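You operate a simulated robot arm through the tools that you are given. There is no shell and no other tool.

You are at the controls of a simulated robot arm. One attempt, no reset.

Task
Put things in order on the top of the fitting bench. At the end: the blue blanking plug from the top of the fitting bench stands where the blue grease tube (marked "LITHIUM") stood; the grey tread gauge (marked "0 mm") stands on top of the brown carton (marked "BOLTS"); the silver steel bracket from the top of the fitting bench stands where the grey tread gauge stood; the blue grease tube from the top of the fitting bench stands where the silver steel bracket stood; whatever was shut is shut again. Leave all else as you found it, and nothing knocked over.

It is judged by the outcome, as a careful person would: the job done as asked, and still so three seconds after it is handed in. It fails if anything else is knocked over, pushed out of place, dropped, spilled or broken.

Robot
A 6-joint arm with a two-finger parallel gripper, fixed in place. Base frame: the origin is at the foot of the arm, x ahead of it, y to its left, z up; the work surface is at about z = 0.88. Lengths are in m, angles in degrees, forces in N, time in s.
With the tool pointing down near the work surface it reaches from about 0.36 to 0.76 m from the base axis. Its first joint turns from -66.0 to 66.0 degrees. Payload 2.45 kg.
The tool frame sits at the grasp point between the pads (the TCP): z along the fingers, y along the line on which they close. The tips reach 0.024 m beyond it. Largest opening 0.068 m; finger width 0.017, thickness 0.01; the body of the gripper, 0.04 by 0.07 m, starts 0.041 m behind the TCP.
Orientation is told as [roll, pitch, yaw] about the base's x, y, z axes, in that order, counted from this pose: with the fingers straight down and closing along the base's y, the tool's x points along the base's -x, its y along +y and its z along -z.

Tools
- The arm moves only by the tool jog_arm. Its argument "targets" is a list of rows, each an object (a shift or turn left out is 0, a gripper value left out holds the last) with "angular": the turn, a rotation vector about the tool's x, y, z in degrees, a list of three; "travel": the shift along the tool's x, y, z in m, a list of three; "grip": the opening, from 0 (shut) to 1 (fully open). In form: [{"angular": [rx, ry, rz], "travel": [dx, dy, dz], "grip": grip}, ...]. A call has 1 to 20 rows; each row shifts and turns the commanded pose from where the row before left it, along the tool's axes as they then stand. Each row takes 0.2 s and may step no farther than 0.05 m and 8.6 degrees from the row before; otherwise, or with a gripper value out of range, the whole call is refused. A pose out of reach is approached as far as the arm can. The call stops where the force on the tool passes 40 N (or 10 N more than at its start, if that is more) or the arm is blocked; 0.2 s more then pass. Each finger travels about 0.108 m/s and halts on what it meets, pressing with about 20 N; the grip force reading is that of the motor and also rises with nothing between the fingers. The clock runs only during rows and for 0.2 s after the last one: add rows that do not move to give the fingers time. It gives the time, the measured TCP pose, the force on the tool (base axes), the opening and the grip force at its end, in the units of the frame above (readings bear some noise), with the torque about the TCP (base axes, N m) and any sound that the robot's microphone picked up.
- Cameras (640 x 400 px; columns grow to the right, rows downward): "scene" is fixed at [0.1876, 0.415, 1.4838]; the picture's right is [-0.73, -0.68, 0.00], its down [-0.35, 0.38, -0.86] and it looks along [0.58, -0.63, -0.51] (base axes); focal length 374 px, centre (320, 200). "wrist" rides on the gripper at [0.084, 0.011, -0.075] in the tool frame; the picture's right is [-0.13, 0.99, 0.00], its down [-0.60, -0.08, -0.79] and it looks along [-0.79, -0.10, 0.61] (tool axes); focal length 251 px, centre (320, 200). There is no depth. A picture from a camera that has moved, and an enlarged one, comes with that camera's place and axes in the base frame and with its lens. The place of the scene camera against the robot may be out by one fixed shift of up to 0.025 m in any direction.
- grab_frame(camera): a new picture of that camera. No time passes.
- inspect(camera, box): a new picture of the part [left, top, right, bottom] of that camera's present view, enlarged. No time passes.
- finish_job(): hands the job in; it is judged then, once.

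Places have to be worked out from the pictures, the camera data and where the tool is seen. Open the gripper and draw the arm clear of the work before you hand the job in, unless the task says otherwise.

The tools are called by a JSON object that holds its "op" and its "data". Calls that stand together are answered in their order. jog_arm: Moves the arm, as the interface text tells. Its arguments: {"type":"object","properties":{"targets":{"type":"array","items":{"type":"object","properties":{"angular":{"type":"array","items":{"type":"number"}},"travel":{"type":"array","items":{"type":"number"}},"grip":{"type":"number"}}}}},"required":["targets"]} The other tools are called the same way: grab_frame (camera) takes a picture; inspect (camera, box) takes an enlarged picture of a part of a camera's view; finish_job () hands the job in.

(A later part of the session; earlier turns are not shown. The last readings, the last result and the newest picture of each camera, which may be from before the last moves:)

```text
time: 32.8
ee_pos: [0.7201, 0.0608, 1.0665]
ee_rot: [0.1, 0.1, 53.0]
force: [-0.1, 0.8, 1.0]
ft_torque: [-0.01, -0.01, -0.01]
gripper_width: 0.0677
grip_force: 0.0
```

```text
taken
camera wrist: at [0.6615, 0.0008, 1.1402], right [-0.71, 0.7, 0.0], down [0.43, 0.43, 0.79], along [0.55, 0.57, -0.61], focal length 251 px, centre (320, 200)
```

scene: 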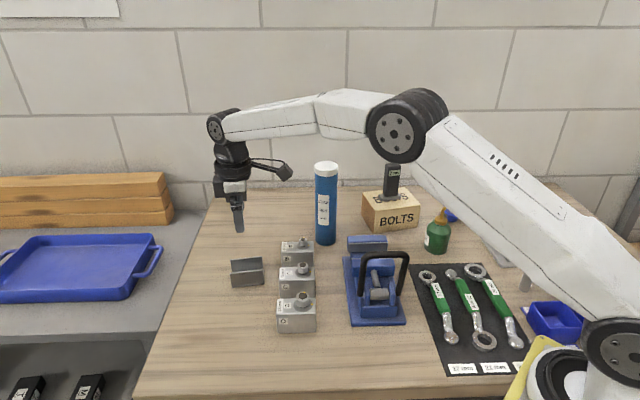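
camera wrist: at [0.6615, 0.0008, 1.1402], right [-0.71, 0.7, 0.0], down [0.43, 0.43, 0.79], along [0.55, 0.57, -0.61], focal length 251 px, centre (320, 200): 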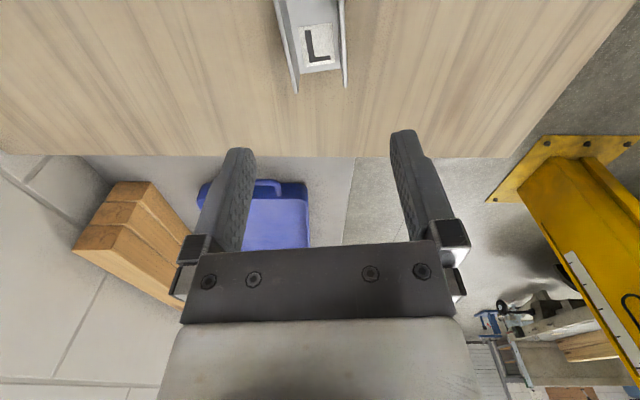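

Bracket stands at the gauge's old place. Now I retreat, turn back to yaw 0 and get a good view of the tube.

{"op": "jog_arm", "data": {"targets": [{"travel": [0.0281, 0.029, -0.0175]}, {"travel": [0.0281, 0.029, -0.0175]}, {"travel": [0.0281, 0.029, -0.0175]}, {"travel": [0.0281, 0.029, -0.0175]}, {"angular": [0, 0, 7.57]}, {"angular": [0, 0, 7.57]}, {"angular": [0, 0, 7.57]}, {"angular": [0, 0, 7.57]}, {"angular": [0, 0, 7.57]}, {"angular": [0, 0, 7.57]}, {"angular": [0, 0, 7.57]}, {"travel": [0, -0.044, -0.005]}, {"travel": [0, -0.044, -0.005]}, {"travel": [0, -0.044, -0.005]}, {"travel": [0, -0.044, -0.005]}, {}]}}

{"op": "grab_frame", "data": {"camera": "wrist"}}

{"op": "inspect", "data": {"camera": "wrist", "box": [240, 90, 400, 250]}}

{"op": "grab_frame", "data": {"camera": "scene"}}

```text
time: 36.2
ee_pos: [0.5612, -0.1389, 1.1553]
ee_rot: [0.0, 0.0, 0.0]
force: [0.5, -0.6, 0.9]
ft_torque: [0.01, 0.01, 0.0]
gripper_width: 0.068
grip_force: 0.0
```

```text
taken
camera wrist: at [0.4781, -0.1281, 1.23], right [0.13, 0.99, 0.0], down [0.6, -0.08, 0.79], along [0.79, -0.1, -0.61], focal length 251 px, centre (320, 200)
```

wrist: 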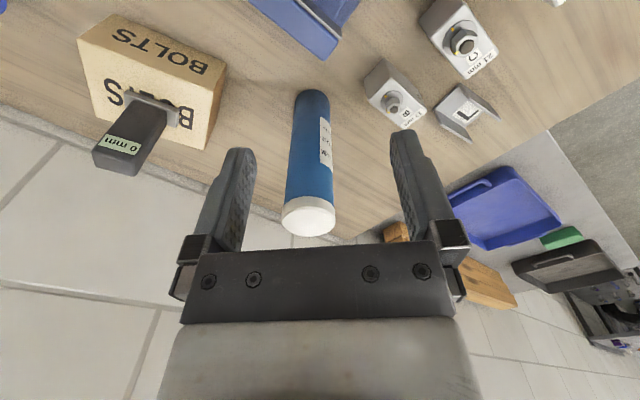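

```text
2.50 times, centred on (320, 170) of wrist
camera zoom: at [0.4781, -0.1281, 1.23], right [0.13, 0.99, 0.0], down [0.6, -0.08, 0.79], along [0.79, -0.1, -0.61], focal length 629 px, centre (320, 275)
```

zoom: 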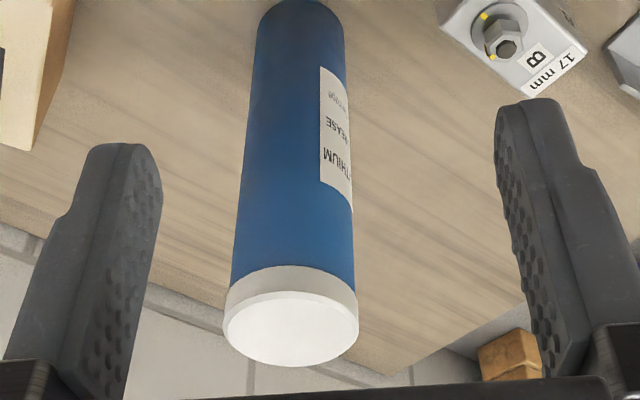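

```text
taken
```

scene: 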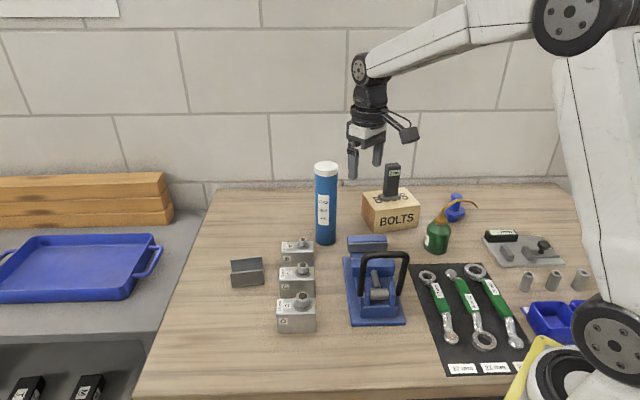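

The tube's centre works out at ≈(0.6926,-0.168), top z≈1.09, diameter ≈0.055. I move above it and check alignment with the wrist camera before lowering.

{"op": "jog_arm", "data": {"targets": [{"travel": [-0.0437, -0.0097, 0]}, {"travel": [-0.0437, -0.0097, 0]}, {"travel": [-0.0437, -0.0097, 0]}, {}]}}

{"op": "grab_frame", "data": {"camera": "wrist"}}

{"op": "inspect", "data": {"camera": "wrist", "box": [240, 0, 400, 160]}}

{"op": "inspect", "data": {"camera": "scene", "box": [260, 100, 420, 250]}}

```text
time: 37.2
ee_pos: [0.6974, -0.171, 1.153]
ee_rot: [-0.1, 0.1, 0.1]
force: [-0.6, 0.2, -0.9]
ft_torque: [0.03, 0.02, 0.0]
gripper_width: 0.0681
grip_force: 0.1
```

```text
taken
camera wrist: at [0.6133, -0.1602, 1.2278], right [0.13, 0.99, 0.0], down [0.6, -0.08, 0.79], along [0.79, -0.1, -0.61], focal length 251 px, centre (320, 200)
```

wrist: 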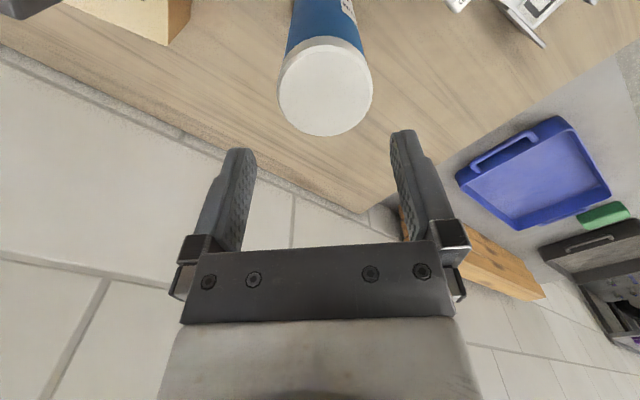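

```text
2.50 times, centred on (320, 80) of wrist
camera zoom: at [0.6133, -0.1602, 1.2278], right [0.13, 0.99, 0.0], down [0.6, -0.08, 0.79], along [0.79, -0.1, -0.61], focal length 629 px, centre (320, 500)
```

zoom: 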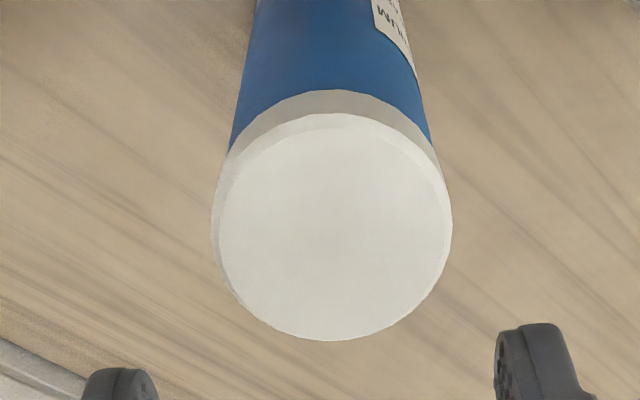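

```text
2.67 times, centred on (340, 175) of scene
camera zoom: at [0.1876, 0.415, 1.4838], right [-0.73, -0.68, 0.0], down [-0.35, 0.38, -0.86], along [0.58, -0.63, -0.51], focal length 996 px, centre (267, 267)
```

zoom: 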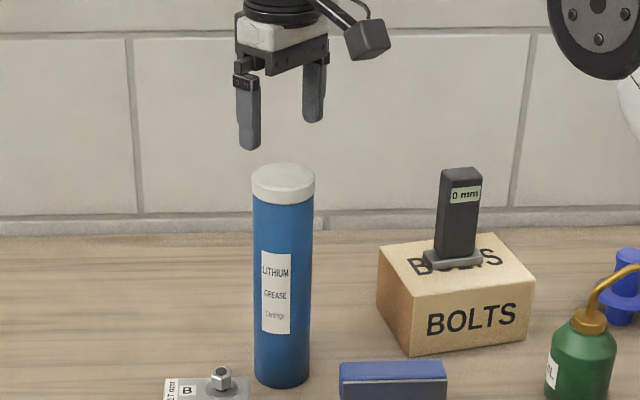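

The tube is about 4 mm off in both directions (toward base and +y). I correct and lower so the tips are just above the cap, then recheck.

{"op": "jog_arm", "data": {"targets": [{"travel": [0.0035, 0.0038, 0.0]}, {"travel": [0, 0, 0.018]}, {"travel": [0, 0, 0.014]}, {}]}}

{"op": "grab_frame", "data": {"camera": "wrist"}}

{"op": "inspect", "data": {"camera": "scene", "box": [280, 110, 380, 210]}}

```text
time: 38.2
ee_pos: [0.6901, -0.1625, 1.1195]
ee_rot: [0.0, 0.1, -0.1]
force: [0.3, -0.3, 0.2]
ft_torque: [0.01, 0.01, -0.02]
gripper_width: 0.0681
grip_force: 0.0
```

```text
taken
camera wrist: at [0.6069, -0.1507, 1.1947], right [0.13, 0.99, 0.0], down [0.6, -0.08, 0.79], along [0.79, -0.1, -0.61], focal length 251 px, centre (320, 200)
```

wrist: 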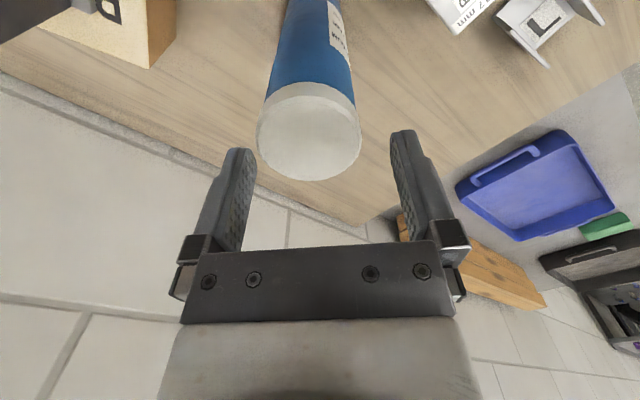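

```text
4.00 times, centred on (330, 160) of scene
camera zoom: at [0.1876, 0.415, 1.4838], right [-0.73, -0.68, 0.0], down [-0.35, 0.38, -0.86], along [0.58, -0.63, -0.51], focal length 1494 px, centre (280, 360)
```

zoom: 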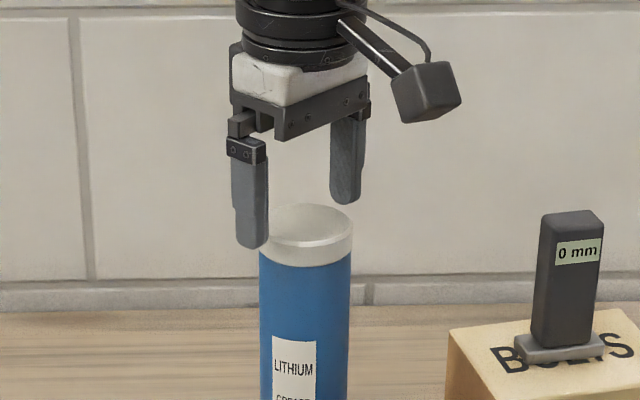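

Now the tube appears about 6 mm toward -y of centre, so the arm moved more than commanded; I let it settle and look again.

{"op": "jog_arm", "data": {"targets": [{}, {}, {}]}}

{"op": "inspect", "data": {"camera": "wrist", "box": [220, 60, 420, 220]}}

```text
time: 39.0
ee_pos: [0.6892, -0.1624, 1.1203]
ee_rot: [0.0, 0.0, 0.0]
force: [0.5, 0.3, -0.3]
ft_torque: [0.0, -0.03, 0.04]
gripper_width: 0.0682
grip_force: 0.1
```

```text
2.50 times, centred on (320, 140) of wrist
camera zoom: at [0.6068, -0.1509, 1.1949], right [0.13, 0.99, 0.0], down [0.6, -0.08, 0.79], along [0.79, -0.1, -0.61], focal length 629 px, centre (320, 350)
```

zoom: 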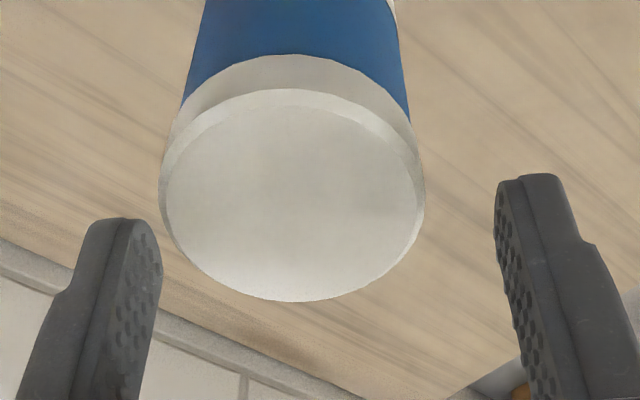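

The cap is 6 mm off toward -y; I correct by that and re-look.

{"op": "jog_arm", "data": {"targets": [{"travel": [-0.001, -0.006, 0.0]}, {}, {}]}}

{"op": "inspect", "data": {"camera": "wrist", "box": [220, 60, 420, 220]}}

```text
time: 39.8
ee_pos: [0.6915, -0.1675, 1.1212]
ee_rot: [0.0, 0.1, 0.0]
force: [-0.5, -1.1, 0.3]
ft_torque: [0.0, 0.02, 0.0]
gripper_width: 0.0679
grip_force: 0.0
```

```text
2.50 times, centred on (320, 140) of wrist
camera zoom: at [0.608, -0.1566, 1.1953], right [0.13, 0.99, 0.0], down [0.6, -0.08, 0.79], along [0.79, -0.1, -0.61], focal length 629 px, centre (320, 350)
```

zoom: 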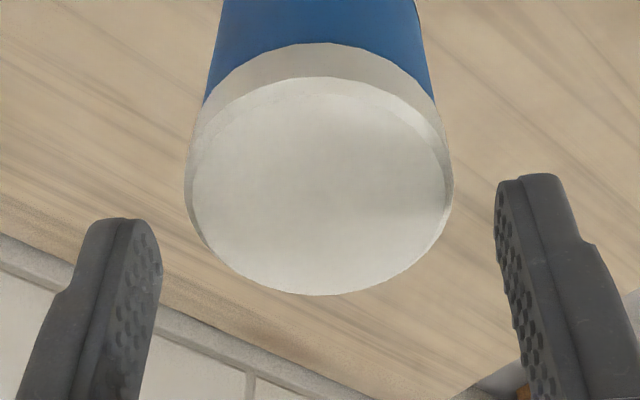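

Now centred within a millimetre. I lower in steps over the cap.

{"op": "jog_arm", "data": {"targets": [{"travel": [0, 0, 0.015]}, {"travel": [0, 0, 0.015]}, {}]}}

{"op": "inspect", "data": {"camera": "wrist", "box": [200, 80, 440, 260]}}

{"op": "inspect", "data": {"camera": "scene", "box": [280, 110, 380, 210]}}

```text
time: 40.6
ee_pos: [0.6896, -0.1703, 1.0905]
ee_rot: [0.0, 0.0, 0.0]
force: [-1.1, -0.3, 0.1]
ft_torque: [0.03, 0.0, 0.0]
gripper_width: 0.068
grip_force: 0.1
```

```text
2.22 times, centred on (320, 170) of wrist
camera zoom: at [0.6065, -0.1581, 1.165], right [0.13, 0.99, 0.0], down [0.6, -0.08, 0.79], along [0.79, -0.1, -0.61], focal length 559 px, centre (320, 267)
```

zoom: 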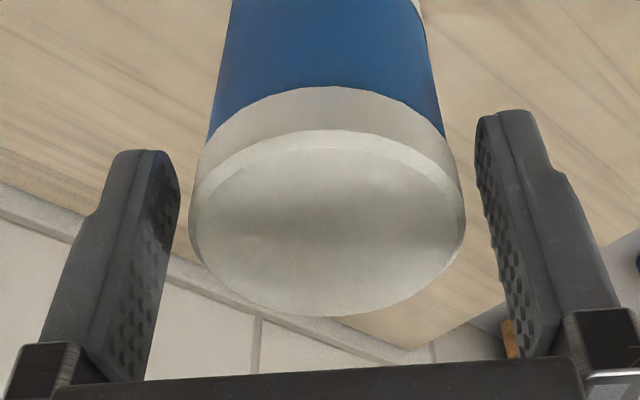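

```text
4.00 times, centred on (330, 160) of scene
camera zoom: at [0.1876, 0.415, 1.4838], right [-0.73, -0.68, 0.0], down [-0.35, 0.38, -0.86], along [0.58, -0.63, -0.51], focal length 1494 px, centre (280, 360)
```

zoom: 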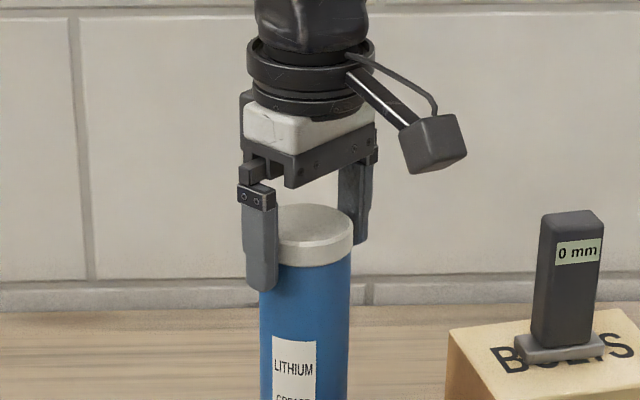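

Fingers straddle the cap properly. I lower another 28 mm and close.

{"op": "jog_arm", "data": {"targets": [{"travel": [0, 0.001, 0.014]}, {"travel": [0, 0, 0.014]}, {}, {"grip": 0.0}, {"grip": 0.0}, {"grip": 0.0}]}}

{"op": "inspect", "data": {"camera": "scene", "box": [280, 130, 380, 250]}}

{"op": "grab_frame", "data": {"camera": "wrist"}}

```text
time: 42.0
ee_pos: [0.6886, -0.1651, 1.063]
ee_rot: [0.0, 0.0, 0.0]
force: [0.8, 0.4, -0.5]
ft_torque: [-0.09, -0.1, -0.06]
gripper_width: 0.0553
grip_force: 20.3
```

```text
3.33 times, centred on (330, 190) of scene
camera zoom: at [0.1877, 0.415, 1.4838], right [-0.73, -0.68, 0.0], down [-0.35, 0.38, -0.86], along [0.58, -0.63, -0.51], focal length 1245 px, centre (287, 233)
```

zoom: 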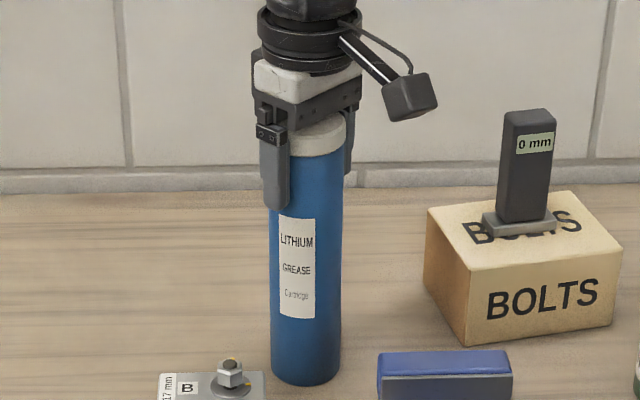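

```text
taken
camera wrist: at [0.6057, -0.155, 1.1371], right [0.13, 0.99, 0.0], down [0.6, -0.08, 0.79], along [0.79, -0.1, -0.61], focal length 251 px, centre (320, 200)
```

wrist: 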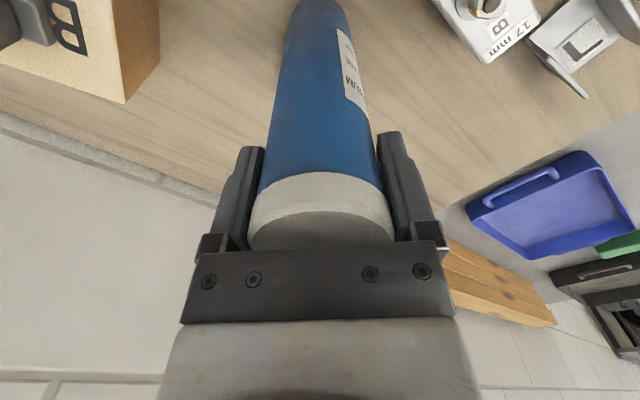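

Tube is gripped at 55 mm. I lift it 20 mm first and check it holds.

{"op": "jog_arm", "data": {"targets": [{"travel": [0, 0, -0.008]}, {"travel": [0, 0, -0.012]}, {}]}}

{"op": "inspect", "data": {"camera": "scene", "box": [280, 130, 380, 250]}}

```text
time: 42.8
ee_pos: [0.6896, -0.1664, 1.0799]
ee_rot: [0.1, 0.1, 0.0]
force: [1.3, -0.4, -4.9]
ft_torque: [0.01, 0.0, 0.01]
gripper_width: 0.0552
grip_force: 19.9
```

```text
3.33 times, centred on (330, 190) of scene
camera zoom: at [0.1877, 0.415, 1.4838], right [-0.73, -0.68, 0.0], down [-0.35, 0.38, -0.86], along [0.58, -0.63, -0.51], focal length 1245 px, centre (287, 233)
```

zoom: 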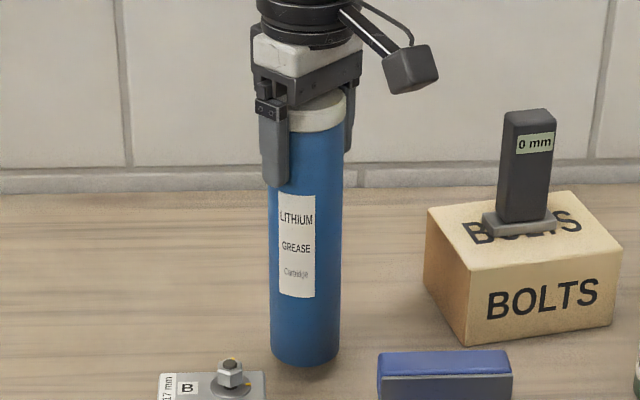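

The whole tube lifted cleanly, ~5 N. I lift another 0.10 m.

{"op": "jog_arm", "data": {"targets": [{"travel": [0, 0, -0.025]}, {"travel": [0, 0, -0.025]}, {"travel": [0, 0, -0.025]}, {"travel": [0, 0, -0.025]}, {}]}}

{"op": "grab_frame", "data": {"camera": "scene"}}

```text
time: 44.0
ee_pos: [0.6905, -0.1674, 1.1817]
ee_rot: [0.0, 0.0, 0.0]
force: [0.0, 0.2, -3.8]
ft_torque: [0.0, 0.01, -0.01]
gripper_width: 0.0552
grip_force: 20.0
```

```text
taken
```

scene: 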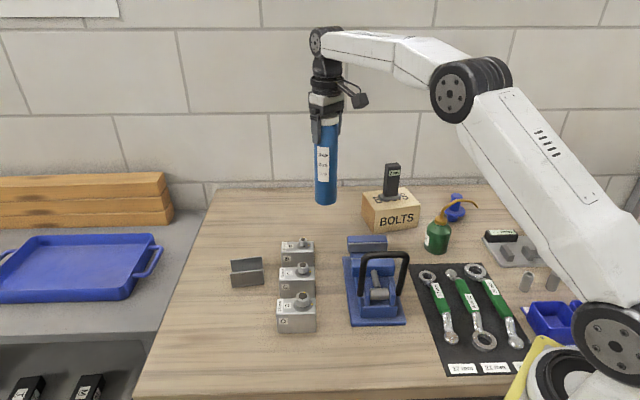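

Tube bottom is at z≈1.0, above all the blocks (≤0.955). I carry it across to the bracket's old place.

{"op": "jog_arm", "data": {"targets": [{"travel": [0.0014, 0.03, 0]}, {"travel": [0.0014, 0.0425, 0]}, {"travel": [0.0014, 0.0425, 0]}, {"travel": [0.0014, 0.0425, 0]}, {"travel": [0.0014, 0.0425, 0]}, {"travel": [0.0014, 0.0425, 0]}, {"travel": [0.0014, 0.0425, 0]}, {"travel": [0.0014, 0.0425, 0]}, {"travel": [0.0014, 0.035, 0]}, {"travel": [0, 0.018, 0]}, {}, {}]}}

{"op": "grab_frame", "data": {"camera": "scene"}}

{"op": "grab_frame", "data": {"camera": "wrist"}}

```text
time: 46.6
ee_pos: [0.6785, 0.2134, 1.1832]
ee_rot: [0.0, 0.0, 0.0]
force: [0.1, 0.3, -5.1]
ft_torque: [-0.01, 0.0, 0.02]
gripper_width: 0.0552
grip_force: 20.1
```

```text
taken
```

scene: 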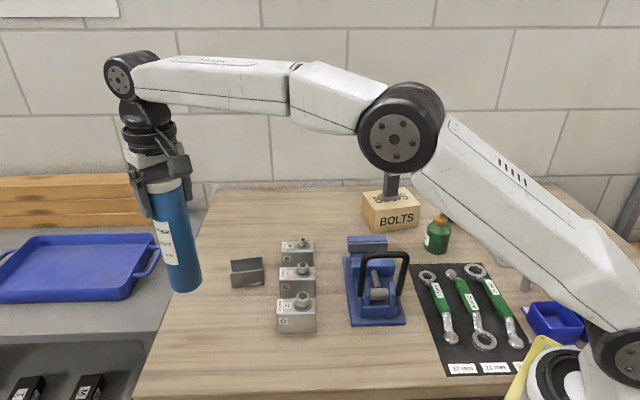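

```text
taken
camera wrist: at [0.5946, 0.2246, 1.2585], right [0.13, 0.99, 0.0], down [0.6, -0.08, 0.79], along [0.79, -0.1, -0.61], focal length 251 px, centre (320, 200)
```

wrist: 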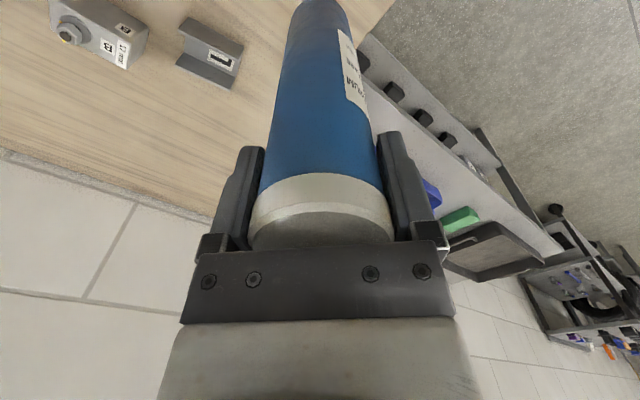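

At the bracket's old place (0.678,0.213). I descend to ~8 mm above the bench.

{"op": "jog_arm", "data": {"targets": [{"travel": [0, 0, 0.03]}, {"travel": [0, 0, 0.03]}, {"travel": [0, 0, 0.025]}, {"travel": [0, 0, 0.017]}, {"travel": [0, 0, 0.008]}, {}, {}]}}

{"op": "grab_frame", "data": {"camera": "scene"}}

{"op": "inspect", "data": {"camera": "scene", "box": [150, 250, 270, 370]}}

```text
time: 48.2
ee_pos: [0.6796, 0.2127, 1.0701]
ee_rot: [-0.1, 0.0, 0.0]
force: [0.5, -0.6, -4.9]
ft_torque: [0.03, 0.0, -0.02]
gripper_width: 0.0552
grip_force: 19.7
```

```text
taken
```

scene: 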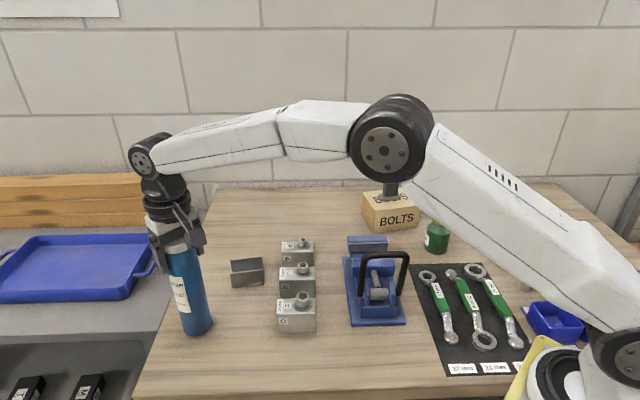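

```text
3.33 times, centred on (210, 310) of scene
camera zoom: at [0.1877, 0.415, 1.4838], right [-0.73, -0.68, 0.0], down [-0.35, 0.38, -0.86], along [0.58, -0.63, -0.51], focal length 1245 px, centre (687, -167)
```

zoom: 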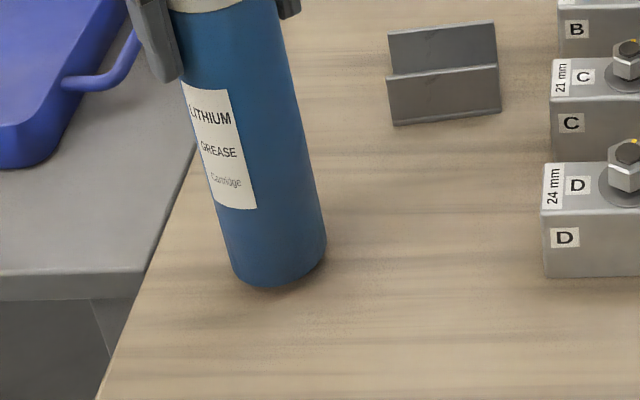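

Close to the bench and at the right spot; I step down gently with force checks.

{"op": "jog_arm", "data": {"targets": [{"travel": [0, 0, 0.004]}, {"travel": [0, 0, 0.002]}, {"travel": [0, 0, 0.001]}, {}]}}

```text
time: 49.2
ee_pos: [0.6795, 0.2133, 1.0644]
ee_rot: [0.0, 0.0, 0.0]
force: [-0.2, 0.2, -4.6]
ft_torque: [-0.03, 0.0, 0.0]
gripper_width: 0.055
grip_force: 20.1
```

{"op": "jog_arm", "data": {"targets": [{"travel": [0, 0, 0.001]}, {"travel": [0, 0, 0.001]}, {}]}}

```text
time: 50.0
ee_pos: [0.6775, 0.2127, 1.063]
ee_rot: [0.0, 0.0, 0.0]
force: [-0.3, -0.7, -4.0]
ft_torque: [-0.01, 0.02, -0.02]
gripper_width: 0.055
grip_force: 20.0
```

No contact yet (still -4 N); continue 1 mm at a time.

{"op": "jog_arm", "data": {"targets": [{"travel": [0, 0, 0.001]}, {}, {}]}}

```text
time: 50.8
ee_pos: [0.6773, 0.2133, 1.0608]
ee_rot: [0.1, 0.1, 0.0]
force: [-0.1, 0.4, -3.7]
ft_torque: [-0.02, 0.03, -0.01]
gripper_width: 0.0553
grip_force: 20.0
```

{"op": "jog_arm", "data": {"targets": [{"travel": [0, 0, 0.001]}, {}, {}]}}

{"op": "inspect", "data": {"camera": "scene", "box": [160, 290, 240, 350]}}

```text
time: 51.6
ee_pos: [0.6777, 0.2125, 1.0632]
ee_rot: [0.0, -0.2, 0.0]
force: [-1.7, -0.7, 6.9]
ft_torque: [-0.12, 0.33, 0.02]
gripper_width: 0.0553
grip_force: 19.3
```

```text
6.67 times, centred on (200, 320) of scene
camera zoom: at [0.1874, 0.4149, 1.4838], right [-0.73, -0.68, 0.0], down [-0.35, 0.38, -0.86], along [0.58, -0.63, -0.51], focal length 2491 px, centre (1120, -600)
```

zoom: 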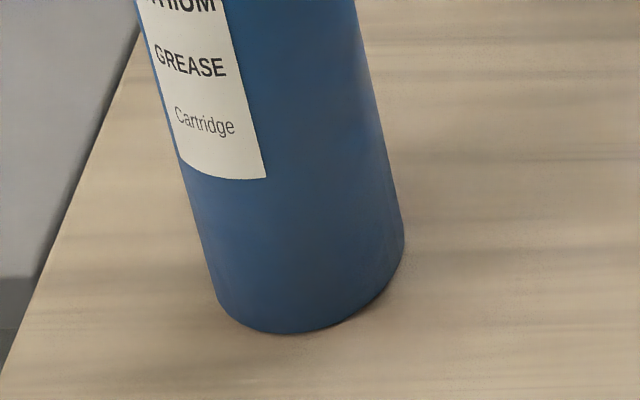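

Contact (+7 N). I ease 0.5 mm and open, then check the gaps before rising.

{"op": "jog_arm", "data": {"targets": [{"travel": [0, 0, -0.0005]}, {}, {"grip": 1.0}, {"grip": 1.0}, {"grip": 1.0}]}}

{"op": "grab_frame", "data": {"camera": "wrist"}}

{"op": "grab_frame", "data": {"camera": "scene"}}

```text
time: 52.8
ee_pos: [0.6766, 0.2144, 1.0617]
ee_rot: [-0.1, 0.0, 0.0]
force: [0.2, 0.4, 0.5]
ft_torque: [-0.01, 0.0, -0.04]
gripper_width: 0.0679
grip_force: 0.1
```

```text
taken
camera wrist: at [0.5944, 0.2246, 1.1364], right [0.13, 0.99, 0.0], down [0.6, -0.08, 0.79], along [0.79, -0.1, -0.61], focal length 251 px, centre (320, 200)
```

wrist: 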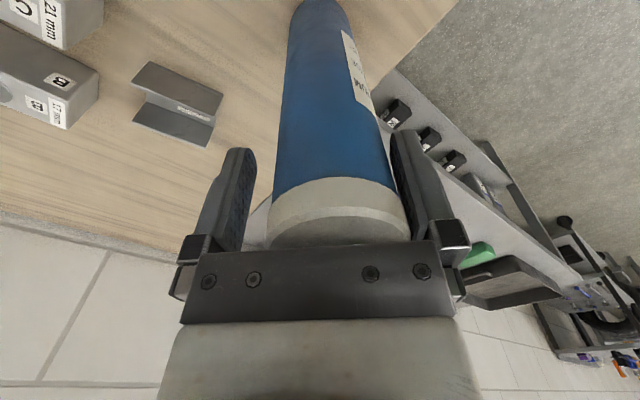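

```text
taken
```

scene: 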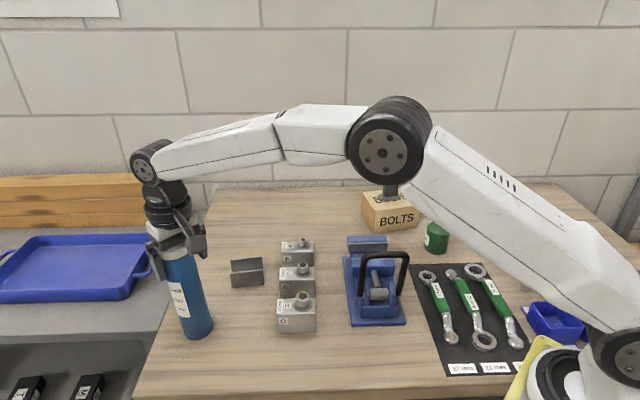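

The tube stands, but the +y finger looks very near the cap; I zoom to measure the gaps.

{"op": "inspect", "data": {"camera": "wrist", "box": [200, 120, 460, 260]}}

{"op": "inspect", "data": {"camera": "scene", "box": [130, 190, 230, 350]}}

```text
2.46 times, centred on (330, 190) of wrist
camera zoom: at [0.5944, 0.2246, 1.1364], right [0.13, 0.99, 0.0], down [0.6, -0.08, 0.79], along [0.79, -0.1, -0.61], focal length 619 px, centre (295, 225)
```

zoom: 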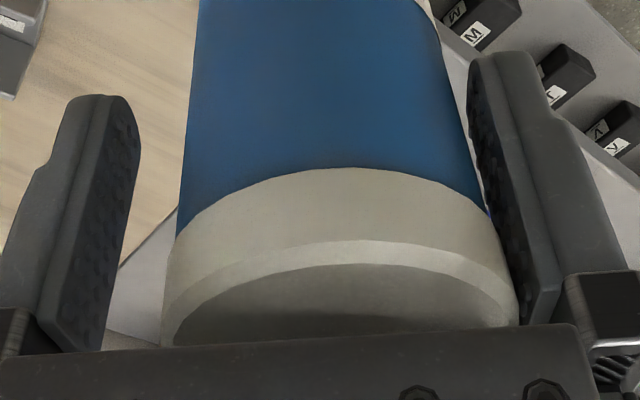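

```text
2.50 times, centred on (180, 270) of scene
camera zoom: at [0.1876, 0.415, 1.4838], right [-0.73, -0.68, 0.0], down [-0.35, 0.38, -0.86], along [0.58, -0.63, -0.51], focal length 934 px, centre (670, 25)
```

zoom: 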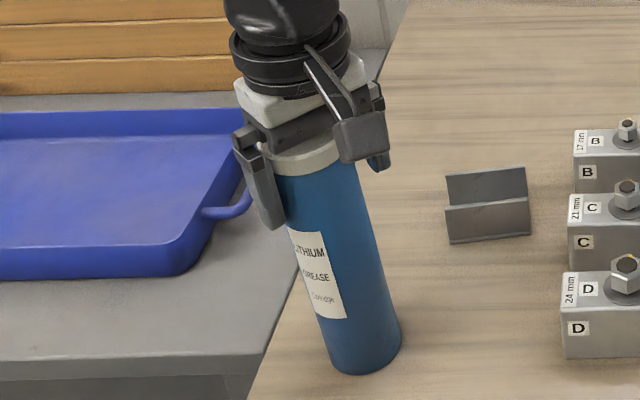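

The cap is displaced toward the +y finger while the base looks unmoved; it might be rocking or settling. I wait without moving and look again.

{"op": "jog_arm", "data": {"targets": [{"grip": 1.0}, {}, {}, {}]}}

{"op": "inspect", "data": {"camera": "wrist", "box": [200, 0, 460, 260]}}

{"op": "inspect", "data": {"camera": "scene", "box": [130, 190, 230, 350]}}

```text
time: 53.8
ee_pos: [0.6775, 0.2134, 1.0623]
ee_rot: [0.0, 0.0, 0.0]
force: [0.3, -0.2, 0.5]
ft_torque: [-0.01, -0.01, 0.01]
gripper_width: 0.0681
grip_force: 0.1
```

```text
1.54 times, centred on (330, 130) of wrist
camera zoom: at [0.5944, 0.2245, 1.1365], right [0.13, 0.99, 0.0], down [0.6, -0.08, 0.79], along [0.79, -0.1, -0.61], focal length 387 px, centre (305, 308)
```

zoom: 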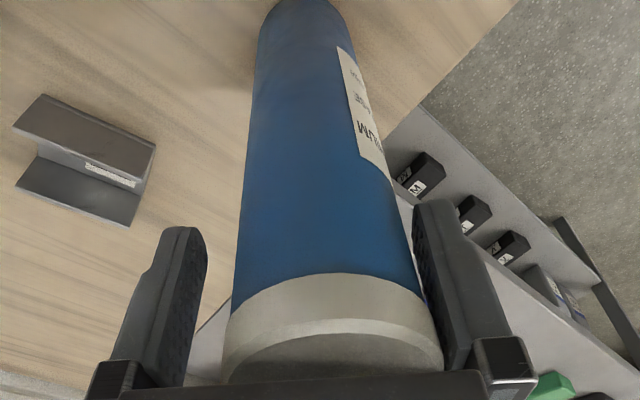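

```text
2.50 times, centred on (180, 270) of scene
camera zoom: at [0.1876, 0.415, 1.4838], right [-0.73, -0.68, 0.0], down [-0.35, 0.38, -0.86], along [0.58, -0.63, -0.51], focal length 934 px, centre (670, 25)
```

zoom: 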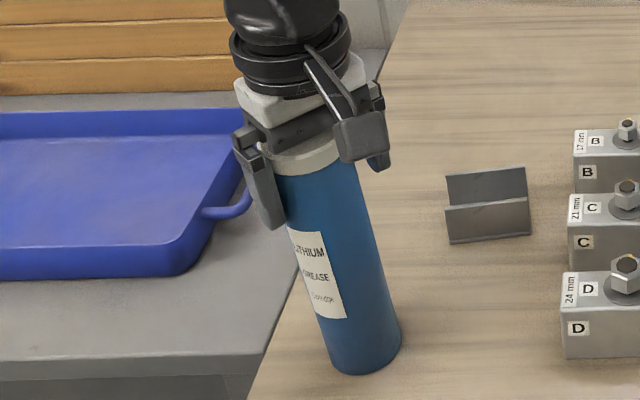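

The tube is leaning ~2–3° toward the +y finger with its base in place. I test by shifting the gripper 1.5 mm toward +y and seeing whether the cap follows the finger or stands up.

{"op": "jog_arm", "data": {"targets": [{"travel": [0, 0.0015, 0]}, {}, {}]}}

{"op": "inspect", "data": {"camera": "wrist", "box": [200, 0, 460, 260]}}

{"op": "inspect", "data": {"camera": "scene", "box": [130, 230, 250, 350]}}

```text
time: 54.6
ee_pos: [0.6777, 0.2139, 1.0613]
ee_rot: [0.0, 0.0, 0.0]
force: [-0.2, 0.3, -0.8]
ft_torque: [0.0, 0.04, 0.02]
gripper_width: 0.068
grip_force: 0.0
```

```text
1.54 times, centred on (330, 130) of wrist
camera zoom: at [0.5943, 0.2262, 1.1361], right [0.13, 0.99, 0.0], down [0.6, -0.08, 0.79], along [0.79, -0.1, -0.61], focal length 387 px, centre (305, 308)
```

zoom: 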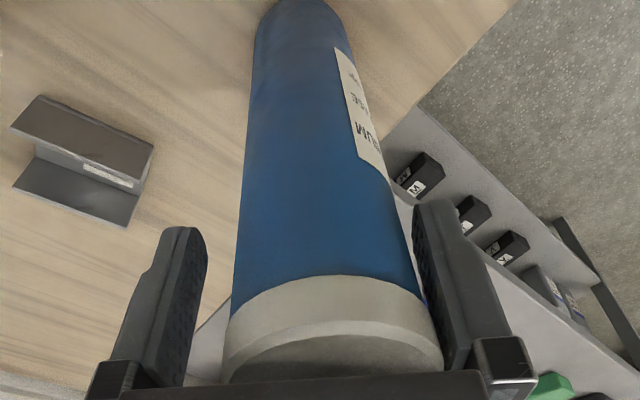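

```text
3.33 times, centred on (190, 290) of scene
camera zoom: at [0.1876, 0.415, 1.4838], right [-0.73, -0.68, 0.0], down [-0.35, 0.38, -0.86], along [0.58, -0.63, -0.51], focal length 1245 px, centre (753, -100)
```

zoom: 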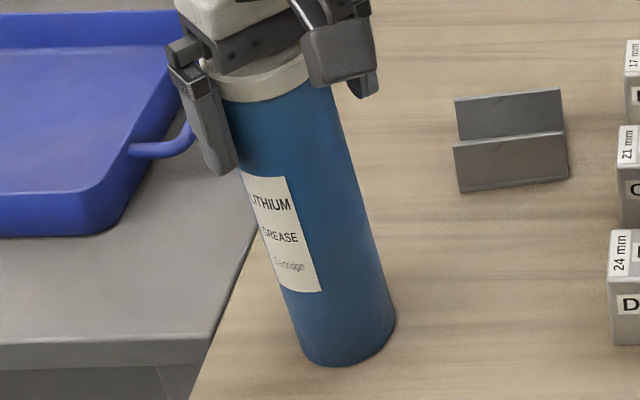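

The cap stays against the +y finger, so it is leaning on it. I re-close the gripper, which recentres and uprights the tube, before deciding how to release it better.

{"op": "jog_arm", "data": {"targets": [{"travel": [0, -0.0015, 0]}, {"grip": 0.9}, {"grip": 0.85}, {"grip": 0.82}, {"grip": 0.75}, {"grip": 0.7}, {}]}}

{"op": "inspect", "data": {"camera": "wrist", "box": [200, 0, 460, 260]}}

{"op": "inspect", "data": {"camera": "scene", "box": [130, 230, 250, 350]}}

```text
time: 56.2
ee_pos: [0.6761, 0.2145, 1.0619]
ee_rot: [0.0, 0.0, 0.0]
force: [-1.2, -0.7, 0.9]
ft_torque: [-0.15, 0.0, 0.01]
gripper_width: 0.0538
grip_force: 19.8
```

```text
1.54 times, centred on (330, 130) of wrist
camera zoom: at [0.5936, 0.2246, 1.1365], right [0.13, 0.99, 0.0], down [0.6, -0.08, 0.79], along [0.79, -0.1, -0.61], focal length 387 px, centre (305, 308)
```

zoom: 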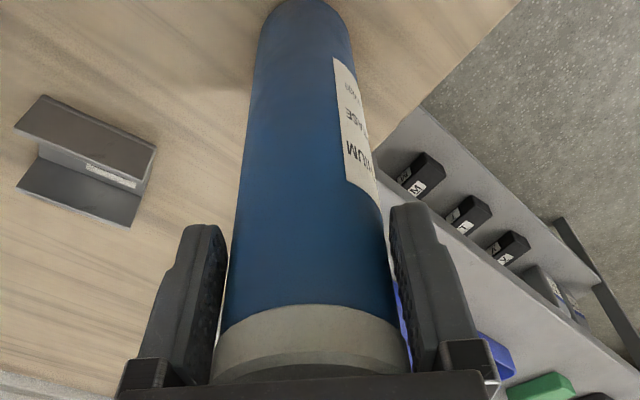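

```text
3.33 times, centred on (190, 290) of scene
camera zoom: at [0.1876, 0.415, 1.4838], right [-0.73, -0.68, 0.0], down [-0.35, 0.38, -0.86], along [0.58, -0.63, -0.51], focal length 1245 px, centre (753, -100)
```

zoom: 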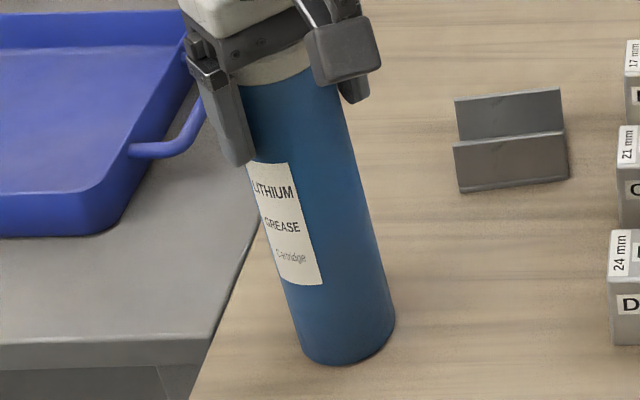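

The tube now seems to lean forward (+x) as well while gripped. I look closely at the base and at the grip before doing anything else.

{"op": "inspect", "data": {"camera": "scene", "box": [170, 300, 230, 350]}}

{"op": "inspect", "data": {"camera": "scene", "box": [140, 220, 220, 290]}}

{"op": "inspect", "data": {"camera": "wrist", "box": [270, 0, 390, 90]}}

{"op": "inspect", "data": {"camera": "wrist", "box": [230, 150, 410, 260]}}

```text
8.00 times, centred on (200, 325) of scene
camera zoom: at [0.1876, 0.415, 1.4838], right [-0.73, -0.68, 0.0], down [-0.35, 0.38, -0.86], along [0.58, -0.63, -0.51], focal length 2989 px, centre (1280, -800)
```

zoom: 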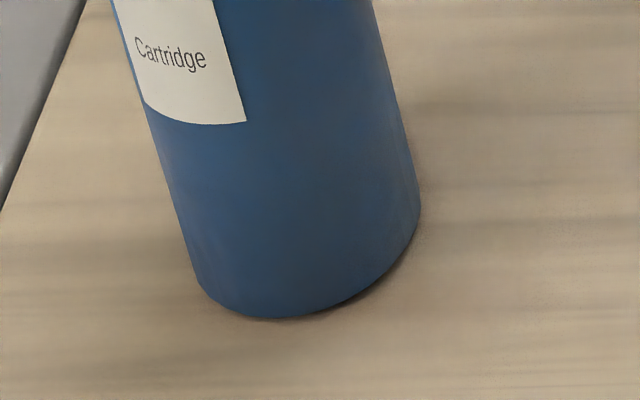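

```text
5.71 times, centred on (180, 255) of scene
camera zoom: at [0.1876, 0.415, 1.4838], right [-0.73, -0.68, 0.0], down [-0.35, 0.38, -0.86], along [0.58, -0.63, -0.51], focal length 2135 px, centre (1120, -114)
```

zoom: 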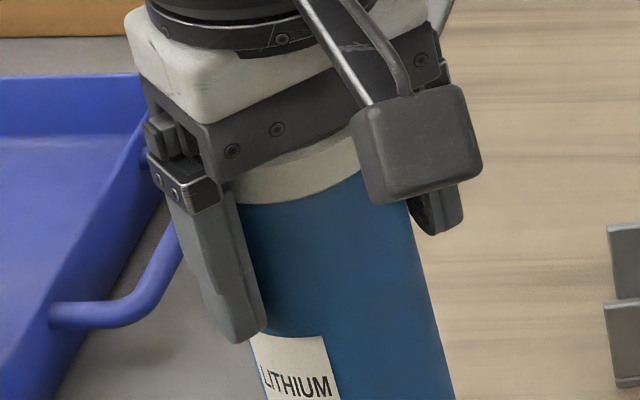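

```text
4.44 times, centred on (330, 45) of wrist
camera zoom: at [0.5936, 0.2246, 1.1365], right [0.13, 0.99, 0.0], down [0.6, -0.08, 0.79], along [0.79, -0.1, -0.61], focal length 1118 px, centre (276, 889)
```

zoom: 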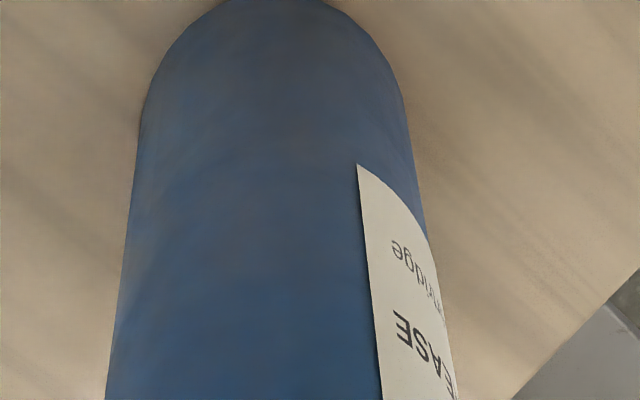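

```text
3.56 times, centred on (320, 205) of wrist
camera zoom: at [0.5936, 0.2246, 1.1365], right [0.13, 0.99, 0.0], down [0.6, -0.08, 0.79], along [0.79, -0.1, -0.61], focal length 894 px, centre (320, 182)
```

zoom: 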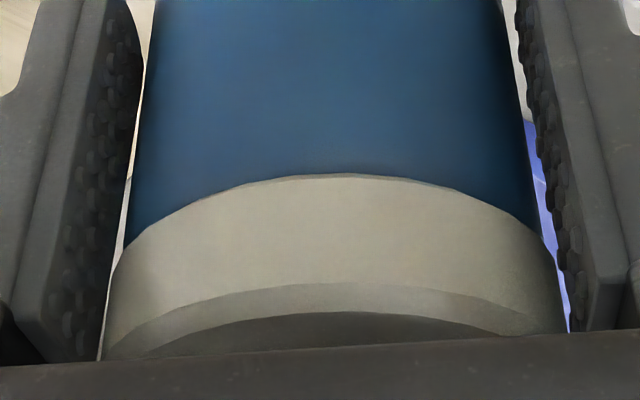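

The base shows a slight gap on its near side, so the tube is tilted about 3° but still gripped (53.8 mm). I lift it gently by 25 mm to see how it hangs and what is beneath it.

{"op": "jog_arm", "data": {"targets": [{"grip": 0.0}, {"grip": 0.0}, {"travel": [0, 0, -0.005]}, {"travel": [0, 0, -0.01]}, {"travel": [0, 0, -0.01]}, {}]}}

{"op": "grab_frame", "data": {"camera": "wrist"}}

{"op": "inspect", "data": {"camera": "scene", "box": [130, 190, 230, 350]}}

```text
time: 57.6
ee_pos: [0.6784, 0.2126, 1.0853]
ee_rot: [0.0, 0.0, -0.1]
force: [-1.2, 0.3, -5.3]
ft_torque: [0.01, 0.03, -0.03]
gripper_width: 0.0537
grip_force: 19.3
```

```text
taken
camera wrist: at [0.5945, 0.2246, 1.1601], right [0.13, 0.99, 0.0], down [0.6, -0.08, 0.79], along [0.79, -0.1, -0.61], focal length 251 px, centre (320, 200)
```

wrist: 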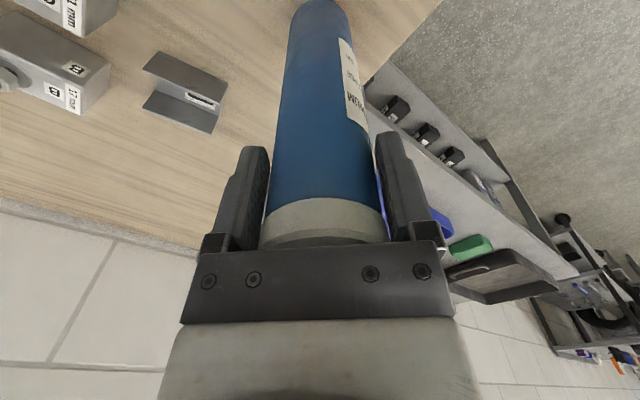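

```text
2.50 times, centred on (180, 270) of scene
camera zoom: at [0.1877, 0.415, 1.4838], right [-0.73, -0.68, 0.0], down [-0.35, 0.38, -0.86], along [0.58, -0.63, -0.51], focal length 934 px, centre (670, 25)
```

zoom: 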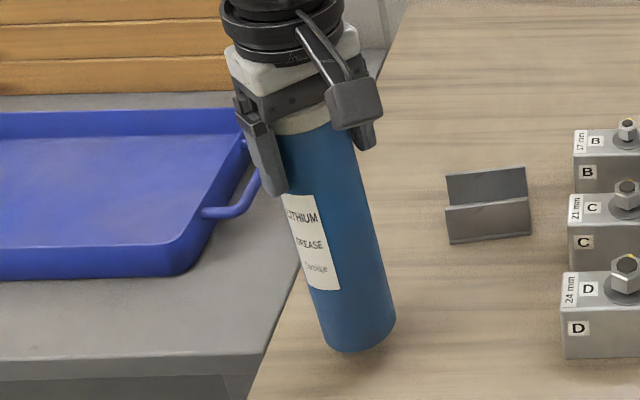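

The tube hangs vertically (5.3 N) but now sits ~12 mm ahead (+x) of the pad centre. I shift back 12 mm so its base is over (0.678,0.213) and lower it again gently.

{"op": "jog_arm", "data": {"targets": [{"travel": [0.006, 0, 0]}, {"travel": [0.006, 0, 0]}, {"travel": [0, 0, 0.01]}, {"travel": [0, 0, 0.007]}, {"travel": [0, 0, 0.003]}, {}, {}]}}

{"op": "inspect", "data": {"camera": "scene", "box": [130, 230, 250, 350]}}

{"op": "inspect", "data": {"camera": "wrist", "box": [200, 0, 460, 260]}}

```text
time: 59.2
ee_pos: [0.6656, 0.2133, 1.0648]
ee_rot: [0.0, 0.0, 0.1]
force: [0.3, 0.1, -4.7]
ft_torque: [-0.02, 0.04, 0.01]
gripper_width: 0.0541
grip_force: 20.4
```

```text
3.33 times, centred on (190, 290) of scene
camera zoom: at [0.1877, 0.415, 1.4838], right [-0.73, -0.68, 0.0], down [-0.35, 0.38, -0.86], along [0.58, -0.63, -0.51], focal length 1245 px, centre (753, -100)
```

zoom: 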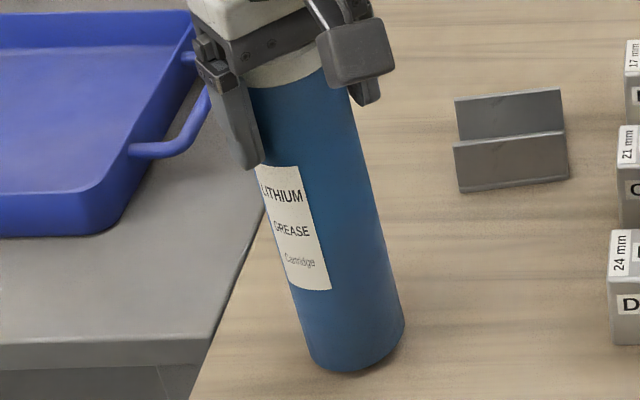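

```text
1.54 times, centred on (330, 130) of wrist
camera zoom: at [0.5825, 0.2246, 1.1414], right [0.13, 0.99, 0.0], down [0.6, -0.08, 0.79], along [0.79, -0.1, -0.61], focal length 387 px, centre (305, 308)
```

zoom: 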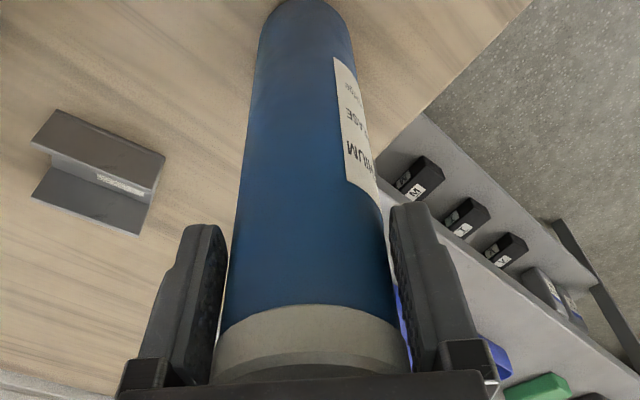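

The tube is tilted slightly forward in the grip, with its base now ≈8 mm too far toward the robot. I move forward 8 mm and press it down gently to square it on the bench.

{"op": "jog_arm", "data": {"targets": [{"travel": [-0.008, 0, 0]}, {}, {"travel": [0, 0, 0.002]}, {"travel": [0, 0, 0.001]}, {}]}}

```text
time: 60.4
ee_pos: [0.6728, 0.2128, 1.0627]
ee_rot: [0.0, 0.0, 0.0]
force: [-1.0, -0.3, -4.1]
ft_torque: [-0.01, 0.05, 0.03]
gripper_width: 0.0534
grip_force: 20.0
```

{"op": "jog_arm", "data": {"targets": [{"travel": [0, 0, 0.001]}, {"travel": [0, 0, 0.001]}, {}]}}

```text
time: 61.2
ee_pos: [0.6731, 0.2141, 1.061]
ee_rot: [0.0, 0.0, 0.0]
force: [-0.8, -1.4, 1.1]
ft_torque: [-0.12, 0.28, 0.0]
gripper_width: 0.0536
grip_force: 20.6
```

Contact begins (bench takes ~5.5 N) with the load toward the rear edge. I look at the geometry before pressing further.

{"op": "inspect", "data": {"camera": "scene", "box": [170, 300, 230, 350]}}

{"op": "inspect", "data": {"camera": "wrist", "box": [230, 0, 430, 130]}}

{"op": "grab_frame", "data": {"camera": "scene"}}

{"op": "grab_frame", "data": {"camera": "wrist"}}

```text
8.00 times, centred on (200, 325) of scene
camera zoom: at [0.1876, 0.415, 1.4838], right [-0.73, -0.68, 0.0], down [-0.35, 0.38, -0.86], along [0.58, -0.63, -0.51], focal length 2989 px, centre (1280, -800)
```

zoom: 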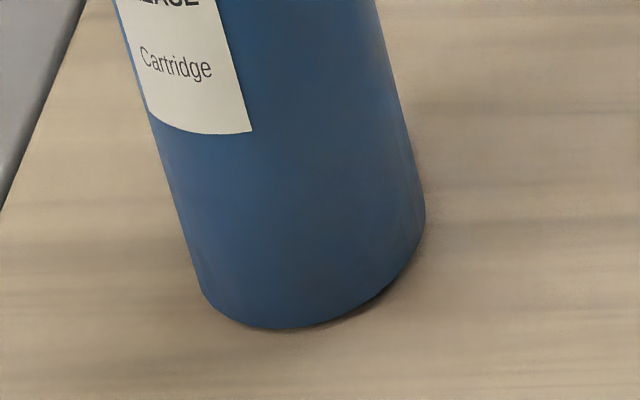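

```text
3.08 times, centred on (330, 65) of wrist
camera zoom: at [0.59, 0.2249, 1.1365], right [0.13, 0.99, 0.0], down [0.6, -0.08, 0.79], along [0.79, -0.1, -0.61], focal length 774 px, centre (289, 615)
```

zoom: 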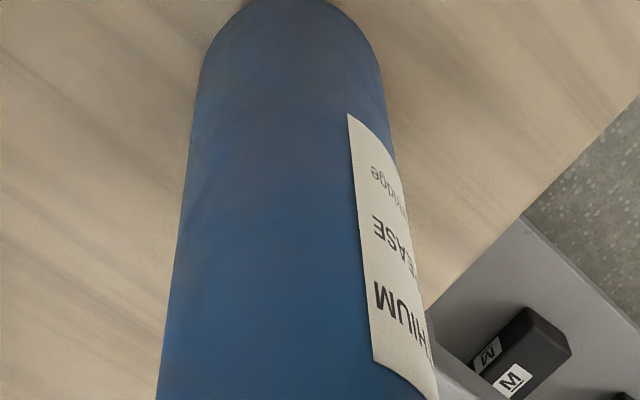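

```text
taken
```

scene: 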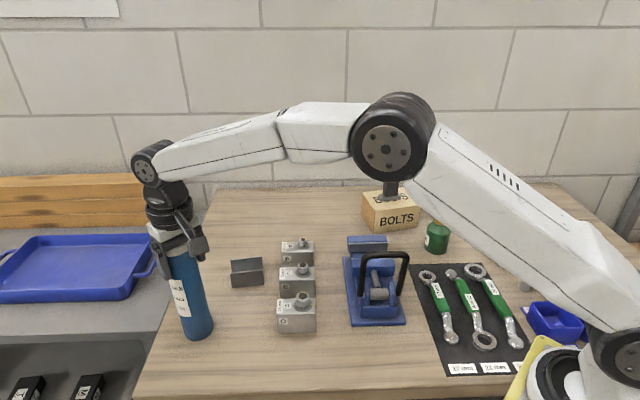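

```text
taken
camera wrist: at [0.59, 0.2249, 1.1365], right [0.13, 0.99, 0.0], down [0.6, -0.08, 0.79], along [0.79, -0.1, -0.61], focal length 251 px, centre (320, 200)
```

wrist: 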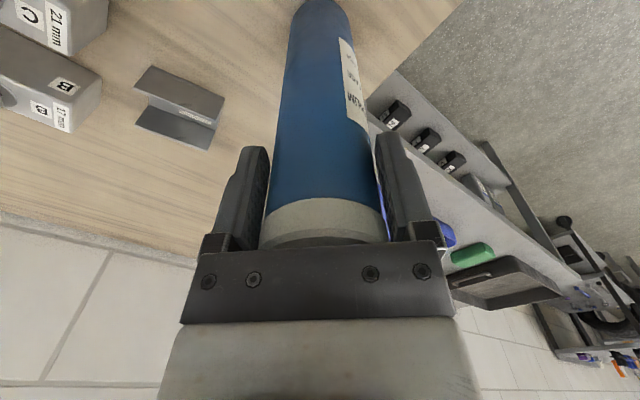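

Base ≈(0.679,0.213) with a slight forward tilt. I press down another ~1.5 mm to square it up, then check.

{"op": "jog_arm", "data": {"targets": [{"travel": [0, 0, 0.001]}, {"travel": [0, 0, 0.0005]}, {}]}}

{"op": "inspect", "data": {"camera": "scene", "box": [130, 230, 250, 350]}}

{"op": "inspect", "data": {"camera": "wrist", "box": [230, 150, 410, 260]}}

```text
time: 62.0
ee_pos: [0.6737, 0.213, 1.0619]
ee_rot: [0.1, -0.2, 0.0]
force: [-2.1, 0.0, 13.8]
ft_torque: [-0.07, 0.24, 0.0]
gripper_width: 0.0534
grip_force: 19.3
```

```text
3.33 times, centred on (190, 290) of scene
camera zoom: at [0.1873, 0.4149, 1.4839], right [-0.73, -0.68, 0.0], down [-0.35, 0.38, -0.86], along [0.58, -0.63, -0.51], focal length 1245 px, centre (753, -100)
```

zoom: 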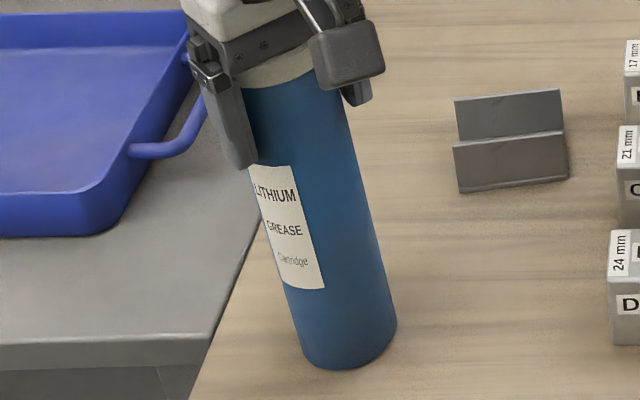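

```text
3.56 times, centred on (320, 205) of wrist
camera zoom: at [0.5905, 0.2245, 1.136], right [0.13, 0.99, 0.0], down [0.6, -0.08, 0.8], along [0.79, -0.1, -0.61], focal length 894 px, centre (320, 182)
```

zoom: 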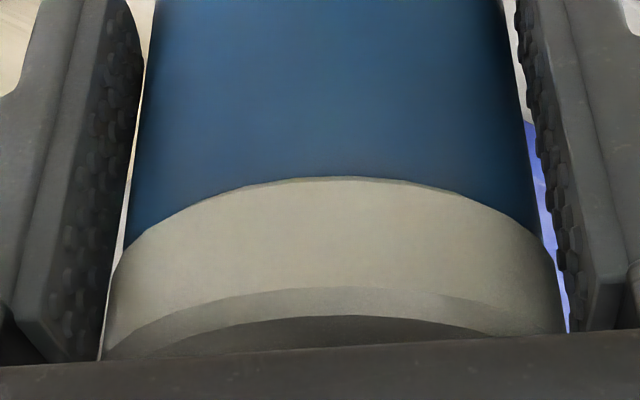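

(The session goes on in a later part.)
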